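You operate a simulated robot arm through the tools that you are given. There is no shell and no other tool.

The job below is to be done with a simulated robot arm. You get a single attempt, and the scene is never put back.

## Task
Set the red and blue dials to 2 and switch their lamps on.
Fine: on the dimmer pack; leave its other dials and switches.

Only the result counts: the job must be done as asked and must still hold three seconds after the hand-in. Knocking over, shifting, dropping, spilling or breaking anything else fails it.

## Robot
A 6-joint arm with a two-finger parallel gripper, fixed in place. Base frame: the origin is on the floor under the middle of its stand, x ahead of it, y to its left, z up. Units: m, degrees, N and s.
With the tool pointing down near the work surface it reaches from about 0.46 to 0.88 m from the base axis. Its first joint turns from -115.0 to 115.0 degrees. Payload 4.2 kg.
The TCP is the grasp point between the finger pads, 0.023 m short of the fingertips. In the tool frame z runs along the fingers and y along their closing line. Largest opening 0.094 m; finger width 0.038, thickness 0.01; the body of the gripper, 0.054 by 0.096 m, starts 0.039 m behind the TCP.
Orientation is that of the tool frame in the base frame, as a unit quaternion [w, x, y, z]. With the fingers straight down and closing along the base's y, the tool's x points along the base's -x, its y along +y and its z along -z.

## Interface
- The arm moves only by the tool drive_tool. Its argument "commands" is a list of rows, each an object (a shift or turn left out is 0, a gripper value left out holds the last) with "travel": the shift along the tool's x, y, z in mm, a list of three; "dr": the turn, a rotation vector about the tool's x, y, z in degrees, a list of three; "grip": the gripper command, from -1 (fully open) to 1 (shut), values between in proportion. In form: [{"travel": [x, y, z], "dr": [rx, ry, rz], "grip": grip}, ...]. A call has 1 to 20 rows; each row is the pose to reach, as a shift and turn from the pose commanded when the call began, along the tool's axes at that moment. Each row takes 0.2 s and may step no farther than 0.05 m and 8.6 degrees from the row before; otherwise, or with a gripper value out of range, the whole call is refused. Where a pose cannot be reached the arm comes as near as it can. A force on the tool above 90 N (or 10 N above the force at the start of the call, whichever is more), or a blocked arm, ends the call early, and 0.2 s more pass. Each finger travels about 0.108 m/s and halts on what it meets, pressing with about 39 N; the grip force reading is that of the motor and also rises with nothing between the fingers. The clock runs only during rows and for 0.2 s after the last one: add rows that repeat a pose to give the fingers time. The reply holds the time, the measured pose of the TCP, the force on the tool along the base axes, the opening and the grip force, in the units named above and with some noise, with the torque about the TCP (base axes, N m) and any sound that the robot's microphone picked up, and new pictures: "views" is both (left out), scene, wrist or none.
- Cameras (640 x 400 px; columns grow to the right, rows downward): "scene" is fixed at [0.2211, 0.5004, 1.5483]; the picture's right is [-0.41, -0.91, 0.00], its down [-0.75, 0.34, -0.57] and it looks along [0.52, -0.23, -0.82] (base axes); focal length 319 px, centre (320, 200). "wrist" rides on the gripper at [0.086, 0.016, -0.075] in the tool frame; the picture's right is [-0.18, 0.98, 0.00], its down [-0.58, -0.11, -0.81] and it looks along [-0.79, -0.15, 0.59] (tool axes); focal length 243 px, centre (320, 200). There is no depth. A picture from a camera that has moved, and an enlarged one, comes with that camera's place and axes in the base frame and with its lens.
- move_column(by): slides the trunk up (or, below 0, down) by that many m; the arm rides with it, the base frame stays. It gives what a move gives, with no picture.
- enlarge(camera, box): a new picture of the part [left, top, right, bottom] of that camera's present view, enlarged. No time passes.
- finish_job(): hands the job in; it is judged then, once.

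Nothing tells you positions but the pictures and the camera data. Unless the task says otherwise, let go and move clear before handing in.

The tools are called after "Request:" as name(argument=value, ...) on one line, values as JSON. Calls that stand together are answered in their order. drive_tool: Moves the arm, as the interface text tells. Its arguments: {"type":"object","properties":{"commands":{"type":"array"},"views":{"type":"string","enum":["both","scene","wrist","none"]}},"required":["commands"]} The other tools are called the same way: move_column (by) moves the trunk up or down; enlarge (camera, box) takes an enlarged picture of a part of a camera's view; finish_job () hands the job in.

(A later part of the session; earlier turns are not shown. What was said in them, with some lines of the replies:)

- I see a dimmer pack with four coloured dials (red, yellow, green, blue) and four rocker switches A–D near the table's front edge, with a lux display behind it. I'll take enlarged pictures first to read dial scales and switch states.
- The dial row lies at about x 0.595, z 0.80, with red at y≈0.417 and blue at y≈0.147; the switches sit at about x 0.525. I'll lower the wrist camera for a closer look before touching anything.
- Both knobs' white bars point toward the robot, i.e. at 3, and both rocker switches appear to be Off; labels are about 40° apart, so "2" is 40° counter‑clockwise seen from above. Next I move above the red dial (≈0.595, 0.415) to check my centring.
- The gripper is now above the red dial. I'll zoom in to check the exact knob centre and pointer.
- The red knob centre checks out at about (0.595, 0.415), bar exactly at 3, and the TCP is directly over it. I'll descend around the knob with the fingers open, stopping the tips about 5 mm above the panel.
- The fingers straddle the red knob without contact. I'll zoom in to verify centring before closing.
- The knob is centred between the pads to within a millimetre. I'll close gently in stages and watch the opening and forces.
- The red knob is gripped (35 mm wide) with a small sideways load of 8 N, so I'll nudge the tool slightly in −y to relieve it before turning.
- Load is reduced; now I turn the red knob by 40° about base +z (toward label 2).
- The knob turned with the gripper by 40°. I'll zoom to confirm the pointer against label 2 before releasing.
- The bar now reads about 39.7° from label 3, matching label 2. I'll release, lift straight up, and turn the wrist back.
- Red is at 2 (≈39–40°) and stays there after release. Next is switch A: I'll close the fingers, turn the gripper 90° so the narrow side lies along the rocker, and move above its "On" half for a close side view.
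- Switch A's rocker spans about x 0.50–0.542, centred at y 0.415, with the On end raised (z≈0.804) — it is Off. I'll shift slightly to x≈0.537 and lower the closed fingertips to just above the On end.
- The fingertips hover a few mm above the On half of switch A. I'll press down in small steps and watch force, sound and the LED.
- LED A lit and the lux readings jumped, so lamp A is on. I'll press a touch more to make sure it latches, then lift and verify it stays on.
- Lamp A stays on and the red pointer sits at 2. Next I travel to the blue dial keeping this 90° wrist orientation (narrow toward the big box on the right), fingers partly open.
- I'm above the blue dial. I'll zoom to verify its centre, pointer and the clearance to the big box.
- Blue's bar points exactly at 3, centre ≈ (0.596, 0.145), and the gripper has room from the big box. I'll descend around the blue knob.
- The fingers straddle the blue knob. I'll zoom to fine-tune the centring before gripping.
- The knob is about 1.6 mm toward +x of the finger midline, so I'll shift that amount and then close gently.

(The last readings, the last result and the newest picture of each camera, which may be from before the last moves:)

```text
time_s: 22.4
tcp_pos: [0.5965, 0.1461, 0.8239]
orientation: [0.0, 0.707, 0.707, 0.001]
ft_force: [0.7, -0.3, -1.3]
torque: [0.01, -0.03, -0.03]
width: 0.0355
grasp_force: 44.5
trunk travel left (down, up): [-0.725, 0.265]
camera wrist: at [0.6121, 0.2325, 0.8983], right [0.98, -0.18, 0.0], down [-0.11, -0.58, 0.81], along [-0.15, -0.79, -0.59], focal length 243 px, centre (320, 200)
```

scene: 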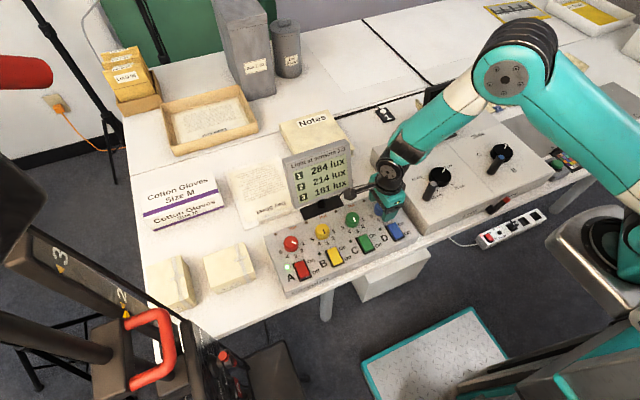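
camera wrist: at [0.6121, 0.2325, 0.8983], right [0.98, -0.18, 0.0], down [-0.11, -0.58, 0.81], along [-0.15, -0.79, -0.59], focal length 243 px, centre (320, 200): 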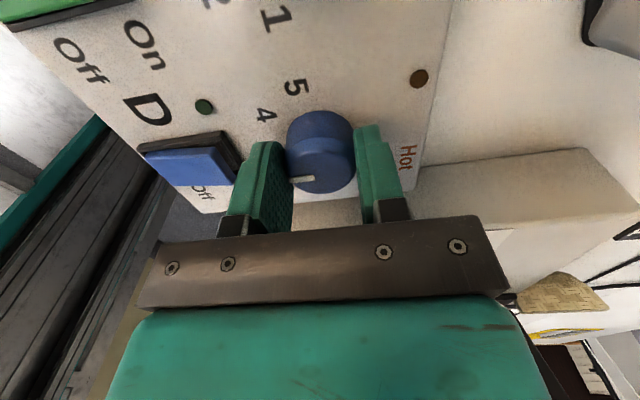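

Gripped symmetrically with essentially no side load. Now I turn the blue knob 40° the same way.

Request:
drive_tool(commands=[{"dr": [0, 0, -6]}, {"dr": [0, 0, -13]}, {"dr": [0, 0, -20]}, {"dr": [0, 0, -27]}, {"dr": [0, 0, -34]}, {"dr": [0, 0, -40]}, {"dr": [0, 0, -40]}])

```text
time_s: 24.0
tcp_pos: [0.5956, 0.1454, 0.8245]
orientation: [0.0, 0.422, 0.907, -0.001]
ft_force: [-8.8, -2.2, -1.1]
torque: [-0.23, 0.2, 0.01]
width: 0.0356
grasp_force: 45.3
trunk travel left (down, up): [-0.725, 0.265]
camera wrist: at [0.5518, 0.2224, 0.8983], right [0.87, 0.49, 0.0], down [0.29, -0.51, 0.81], along [0.4, -0.7, -0.59], focal length 243 px, centre (320, 200)
```

scene: 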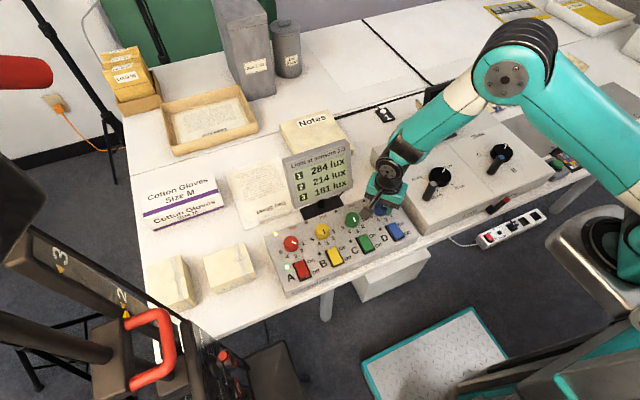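
wrist: 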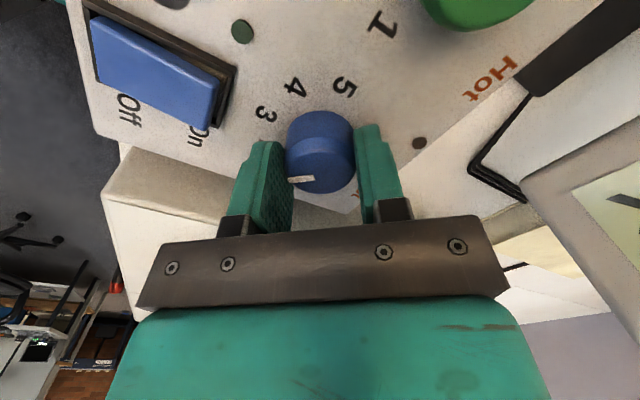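

Blue turned 40° with the gripper. I'll release, lift and rotate back, then verify the pointer.

Request:
drive_tool(commands=[{"grip": -0.1}, {"grip": -0.3}, {"grip": -0.3}, {"travel": [0, 0, -20]}, {"travel": [0, 0, -50]}, {"travel": [0, 0, -85]}, {"travel": [0, 0, -85], "dr": [0, 0, 8]}, {"travel": [0, 0, -85], "dr": [0, 0, 16]}, {"travel": [0, 0, -85], "dr": [0, 0, 24]}, {"travel": [0, 0, -85], "dr": [0, 0, 32]}, {"travel": [0, 0, -85], "dr": [0, 0, 40]}, {"travel": [0, 0, -85], "dr": [0, 0, 40]}])

```text
time_s: 26.6
tcp_pos: [0.5964, 0.146, 0.909]
orientation: [0.001, 0.707, 0.707, 0.001]
ft_force: [0.1, 0.1, -0.3]
torque: [0.0, -0.02, 0.01]
width: 0.0612
grasp_force: 0.0
trunk travel left (down, up): [-0.725, 0.265]
camera wrist: at [0.6125, 0.2322, 0.9835], right [0.98, -0.19, 0.0], down [-0.11, -0.58, 0.81], along [-0.15, -0.79, -0.59], focal length 243 px, centre (320, 200)
```

scene: 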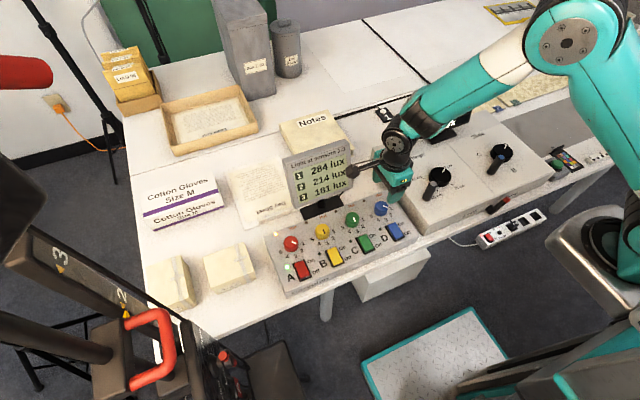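
wrist: 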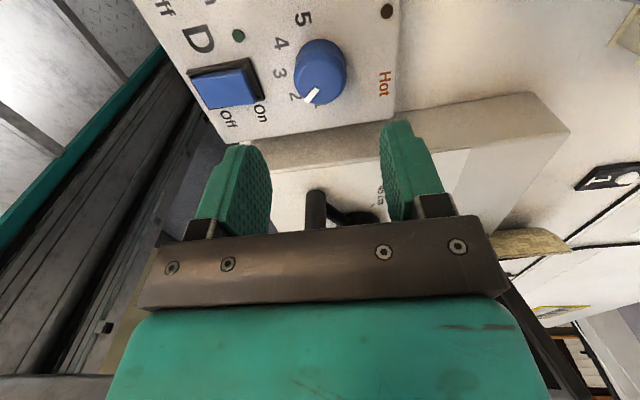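

Request:
enlarge(camera="wrist", box=[180, 0, 400, 140])

Request:
enlarge(camera="scene", box=[255, 190, 415, 300])

```text
2.86 times, centred on (290, 70) of wrist
camera zoom: at [0.6125, 0.2322, 0.9835], right [0.98, -0.19, 0.0], down [-0.11, -0.58, 0.81], along [-0.15, -0.79, -0.59], focal length 693 px, centre (406, 571)
```

zoom: 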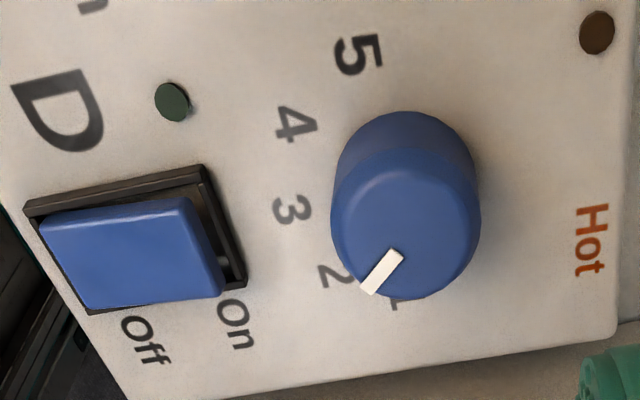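

```text
3.64 times, centred on (335, 245) of scene
camera zoom: at [0.2211, 0.5004, 1.5483], right [-0.41, -0.91, 0.0], down [-0.75, 0.34, -0.57], along [0.52, -0.23, -0.82], focal length 1158 px, centre (266, 36)
```

zoom: 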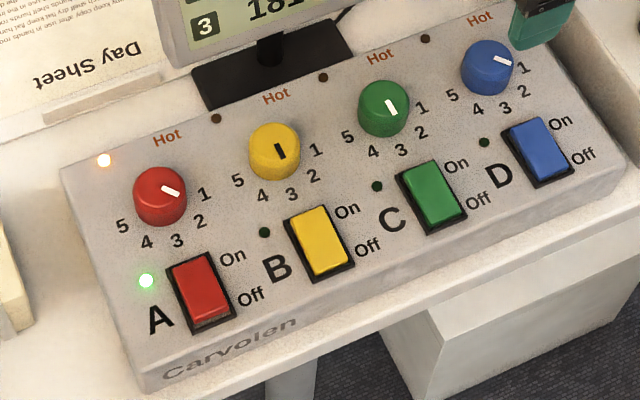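

Blue now reads about 39° from 3, i.e. at 2, matching red; red's orange "Hot" light simply came on with its lamp. Next I close the fingers and move above switch D's On half (x≈0.537, y≈0.145).

Request:
drive_tool(commands=[{"travel": [0, -30, 0], "grip": 0.5}, {"travel": [-0.7, -59.5, 0], "grip": 1}, {"travel": [-0.7, -59.5, 25]}, {"travel": [-0.7, -59.5, 50]}, {"travel": [-0.7, -59.5, 70]}, {"travel": [-0.7, -59.5, 77]}, {"travel": [-0.7, -59.5, 77]}])

```text
time_s: 28.2
tcp_pos: [0.5373, 0.1458, 0.8315]
orientation: [0.0, 0.707, 0.707, 0.0]
ft_force: [0.4, -0.1, -0.7]
torque: [-0.02, -0.01, 0.0]
width: 0.0
grasp_force: 38.8
trunk travel left (down, up): [-0.725, 0.265]
camera wrist: at [0.5531, 0.2312, 0.9061], right [0.98, -0.18, 0.0], down [-0.11, -0.58, 0.81], along [-0.15, -0.79, -0.59], focal length 243 px, centre (320, 200)
```

scene: 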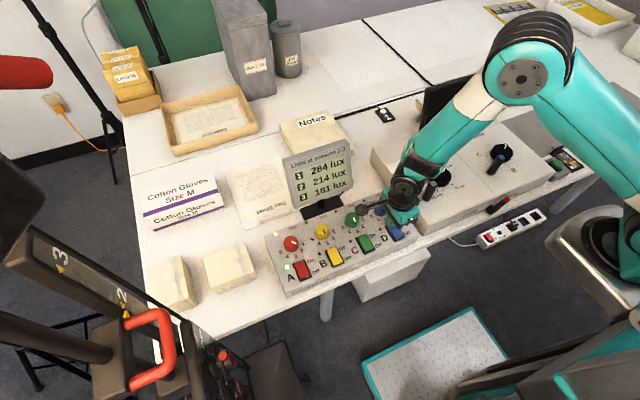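
wrist: 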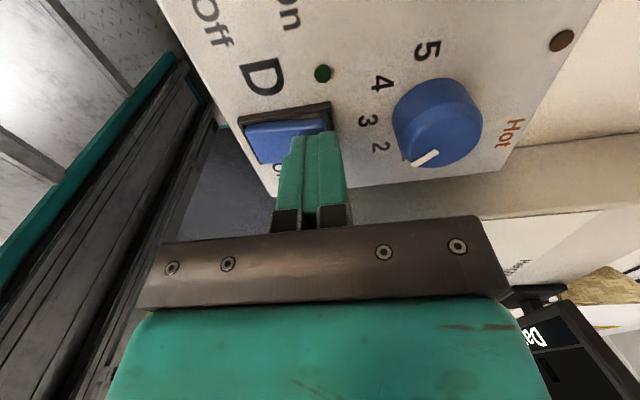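

Request:
enlarge(camera="scene", box=[350, 130, 490, 260])

Request:
enlarge(camera="wrist", box=[220, 60, 380, 220])

```text
3.08 times, centred on (420, 195) of scene
camera zoom: at [0.2211, 0.5004, 1.5483], right [-0.41, -0.91, 0.0], down [-0.75, 0.34, -0.57], along [0.52, -0.23, -0.82], focal length 980 px, centre (12, 215)
```

zoom: 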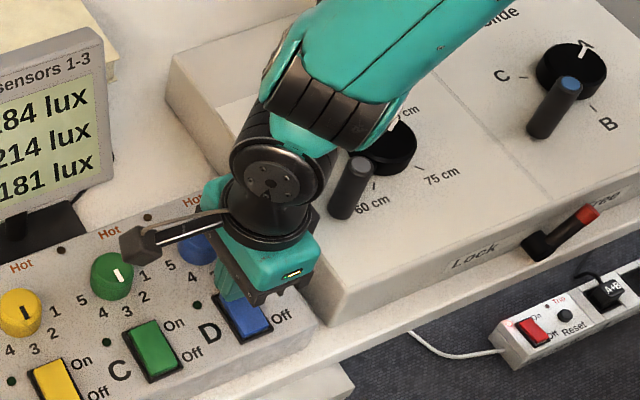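

```text
2.50 times, centred on (300, 140) of wrist
camera zoom: at [0.5531, 0.2312, 0.9061], right [0.98, -0.18, 0.0], down [-0.11, -0.58, 0.81], along [-0.15, -0.79, -0.59], focal length 606 px, centre (370, 350)
```

zoom: 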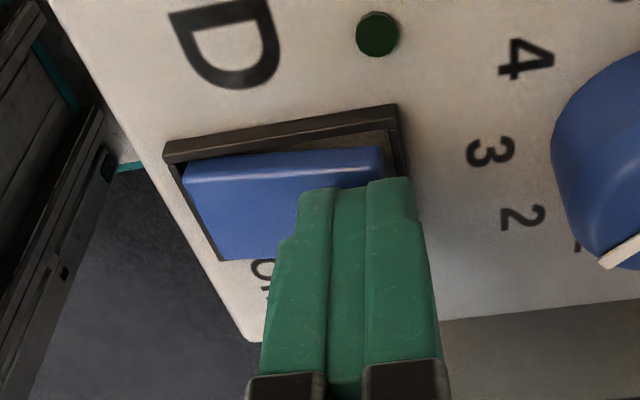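

The wrist is well clear of the neighbouring crank, and the fingertips are over D's On half exactly as they were for A. Pressing in small steps now.

Request:
drive_tool(commands=[{"travel": [0, 0, 2]}, {"travel": [0, 0, 4]}, {"travel": [0, 0, 5]}, {"travel": [0, 0, 6]}, {"travel": [0, 0, 7]}, {"travel": [0, 0, 8]}, {"travel": [0, 0, 8.5]}])

```text
time_s: 29.8
tcp_pos: [0.5367, 0.1449, 0.8246]
orientation: [0.001, 0.708, 0.707, 0.001]
ft_force: [-3.0, -5.7, 30.3]
torque: [-0.18, 0.3, 0.06]
width: 0.0
grasp_force: 39.1
trunk travel left (down, up): [-0.725, 0.265]
camera wrist: at [0.5528, 0.2315, 0.8998], right [0.98, -0.18, 0.0], down [-0.11, -0.58, 0.81], along [-0.15, -0.79, -0.59], focal length 243 px, centre (320, 200)
```

scene: 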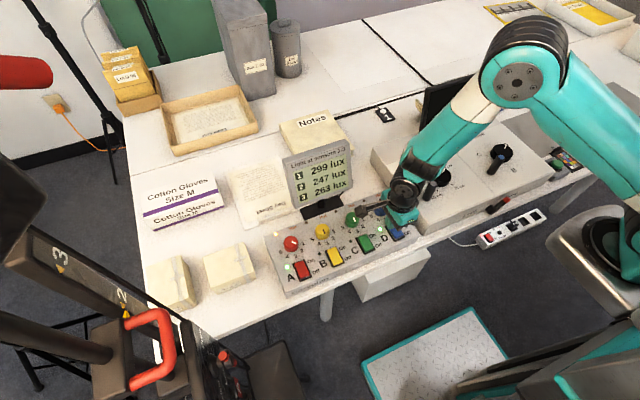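
wrist: 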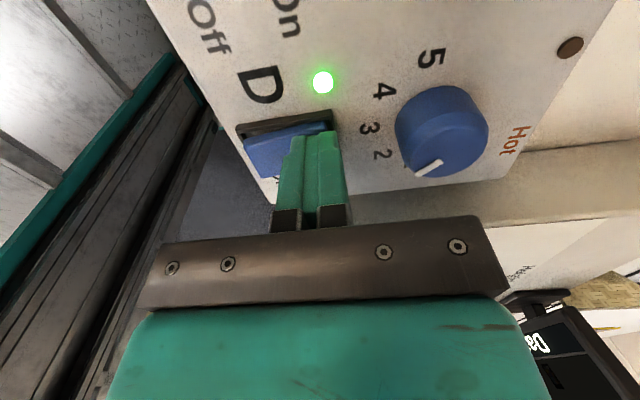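

LED D is lit and the lux readings rose again. I'll lift straight up and back clear, then check everything.

Request:
drive_tool(commands=[{"travel": [0, 0, -5]}, {"travel": [0, 0, -30]}, {"travel": [0, 0, -70]}, {"travel": [0, 0, -110]}, {"travel": [0, 0, -140]}, {"travel": [0, -40, -150]}, {"travel": [0, -40, -150]}])

```text
time_s: 31.4
tcp_pos: [0.4982, 0.1446, 0.9743]
orientation: [0.0, 0.707, 0.707, 0.0]
ft_force: [0.0, -0.3, 0.1]
torque: [-0.01, -0.02, 0.0]
width: 0.0001
grasp_force: 39.1
trunk travel left (down, up): [-0.725, 0.265]
camera wrist: at [0.5135, 0.2314, 1.0492], right [0.98, -0.18, 0.0], down [-0.11, -0.58, 0.81], along [-0.15, -0.79, -0.59], focal length 243 px, centre (320, 200)
```

scene: 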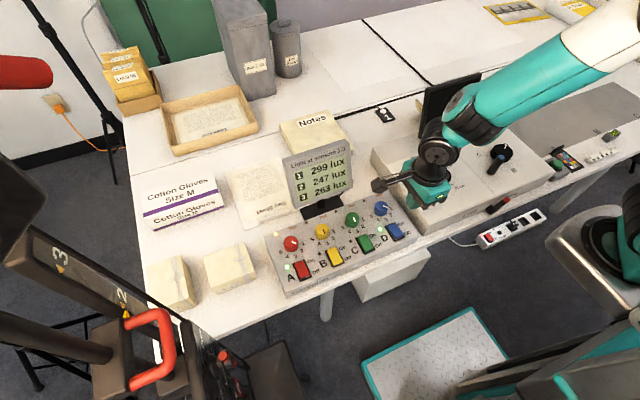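
wrist: 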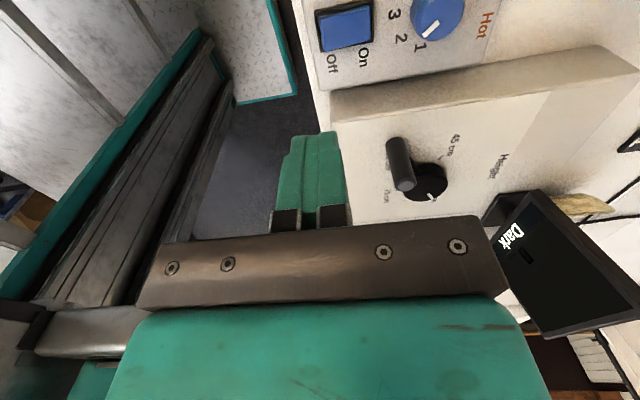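

Request:
enlarge(camera="scene", box=[255, 190, 415, 300])

Request:
enlarge(camera="scene", box=[350, 140, 560, 270])

```text
3.64 times, centred on (335, 245) of scene
camera zoom: at [0.2211, 0.5004, 1.5483], right [-0.41, -0.91, 0.0], down [-0.75, 0.34, -0.57], along [0.52, -0.23, -0.82], focal length 1158 px, centre (266, 36)
```

zoom: 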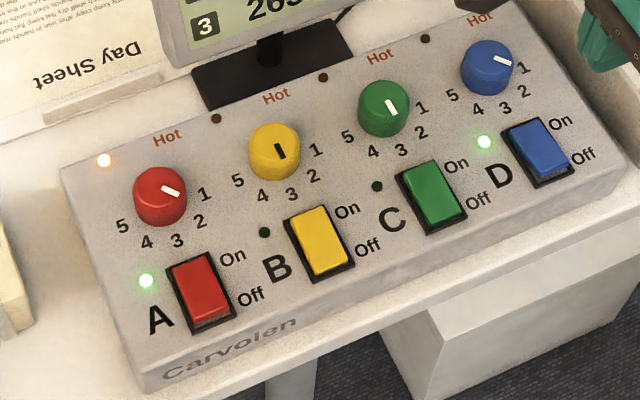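

```text
3.05 times, centred on (455, 205) of scene
camera zoom: at [0.2211, 0.5004, 1.5483], right [-0.41, -0.91, 0.0], down [-0.75, 0.34, -0.57], along [0.52, -0.23, -0.82], focal length 971 px, centre (-91, 185)
```

zoom: 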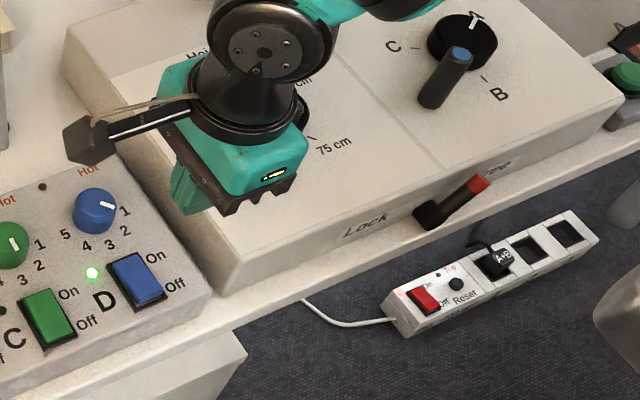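

Both LEDs (A and D) are on, red and blue bars point at 2, and yellow/green are unchanged. I'll raise the arm a bit and wait a few seconds to see that it all holds.

Request:
drive_tool(commands=[{"travel": [0, 0, -30]}, {"travel": [0, 0, -60]}, {"travel": [0, 0, -60]}, {"travel": [0, 0, -60]}, {"travel": [0, 0, -60]}, {"travel": [0, 0, -60]}, {"travel": [0, 0, -60]}, {"travel": [0, 0, -60]}, {"travel": [0, 0, -60]}, {"travel": [0, 0, -60]}, {"travel": [0, 0, -60]}, {"travel": [0, 0, -60]}, {"travel": [0, 0, -60]}, {"travel": [0, 0, -60]}, {"travel": [0, 0, -60]}, {"travel": [0, 0, -60]}, {"travel": [0, 0, -60]}, {"travel": [0, 0, -60]}, {"travel": [0, 0, -60]}, {"travel": [0, 0, -60]}], views="scene")

Request:
enlarge(camera="scene", box=[255, 190, 415, 300])

```text
time_s: 35.6
tcp_pos: [0.498, 0.1449, 1.0332]
orientation: [0.0, 0.707, 0.707, 0.0]
ft_force: [0.1, -0.1, -0.5]
torque: [0.02, 0.0, -0.01]
width: 0.0001
grasp_force: 38.9
trunk travel left (down, up): [-0.725, 0.265]
```

scene: 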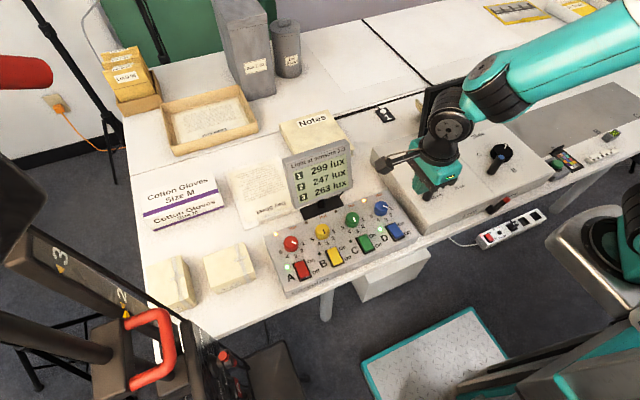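

```text
3.64 times, centred on (335, 245) of scene
camera zoom: at [0.2211, 0.5004, 1.5483], right [-0.41, -0.91, 0.0], down [-0.75, 0.34, -0.57], along [0.52, -0.23, -0.82], focal length 1158 px, centre (266, 36)
```

zoom: 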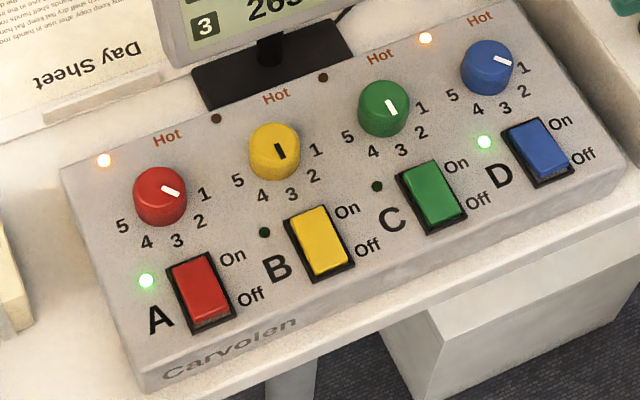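

Lamps A (red) and D (blue) are both lit and steady after a further four seconds. Both dials read 2, the yellow and green dials and their switches are unchanged, and the arm is clear. I'm handing the job in.

Request:
finish_job()

```text
The job is handed in.
```

The red and blue dials are both at 2 and their lamps are on. I handed the job in with the arm clear of the bench.

- **Dials:** I turned each one about 40° from 3 to 2. From the pictures, both pointers sit within about a degree of the 2 mark.
- **Lamps:** Switches A (red) and D (blue) are on. Their green LEDs and the lux readings held steady while I waited about four seconds before handing in.
- **Hot lights:** The orange "Hot" light next to each of the two dials came on a few seconds after its lamp. Nothing else changed when they did.
- **Everything else:** The yellow and green dials and switches B and C are as they were. I saw nothing knocked or shifted.
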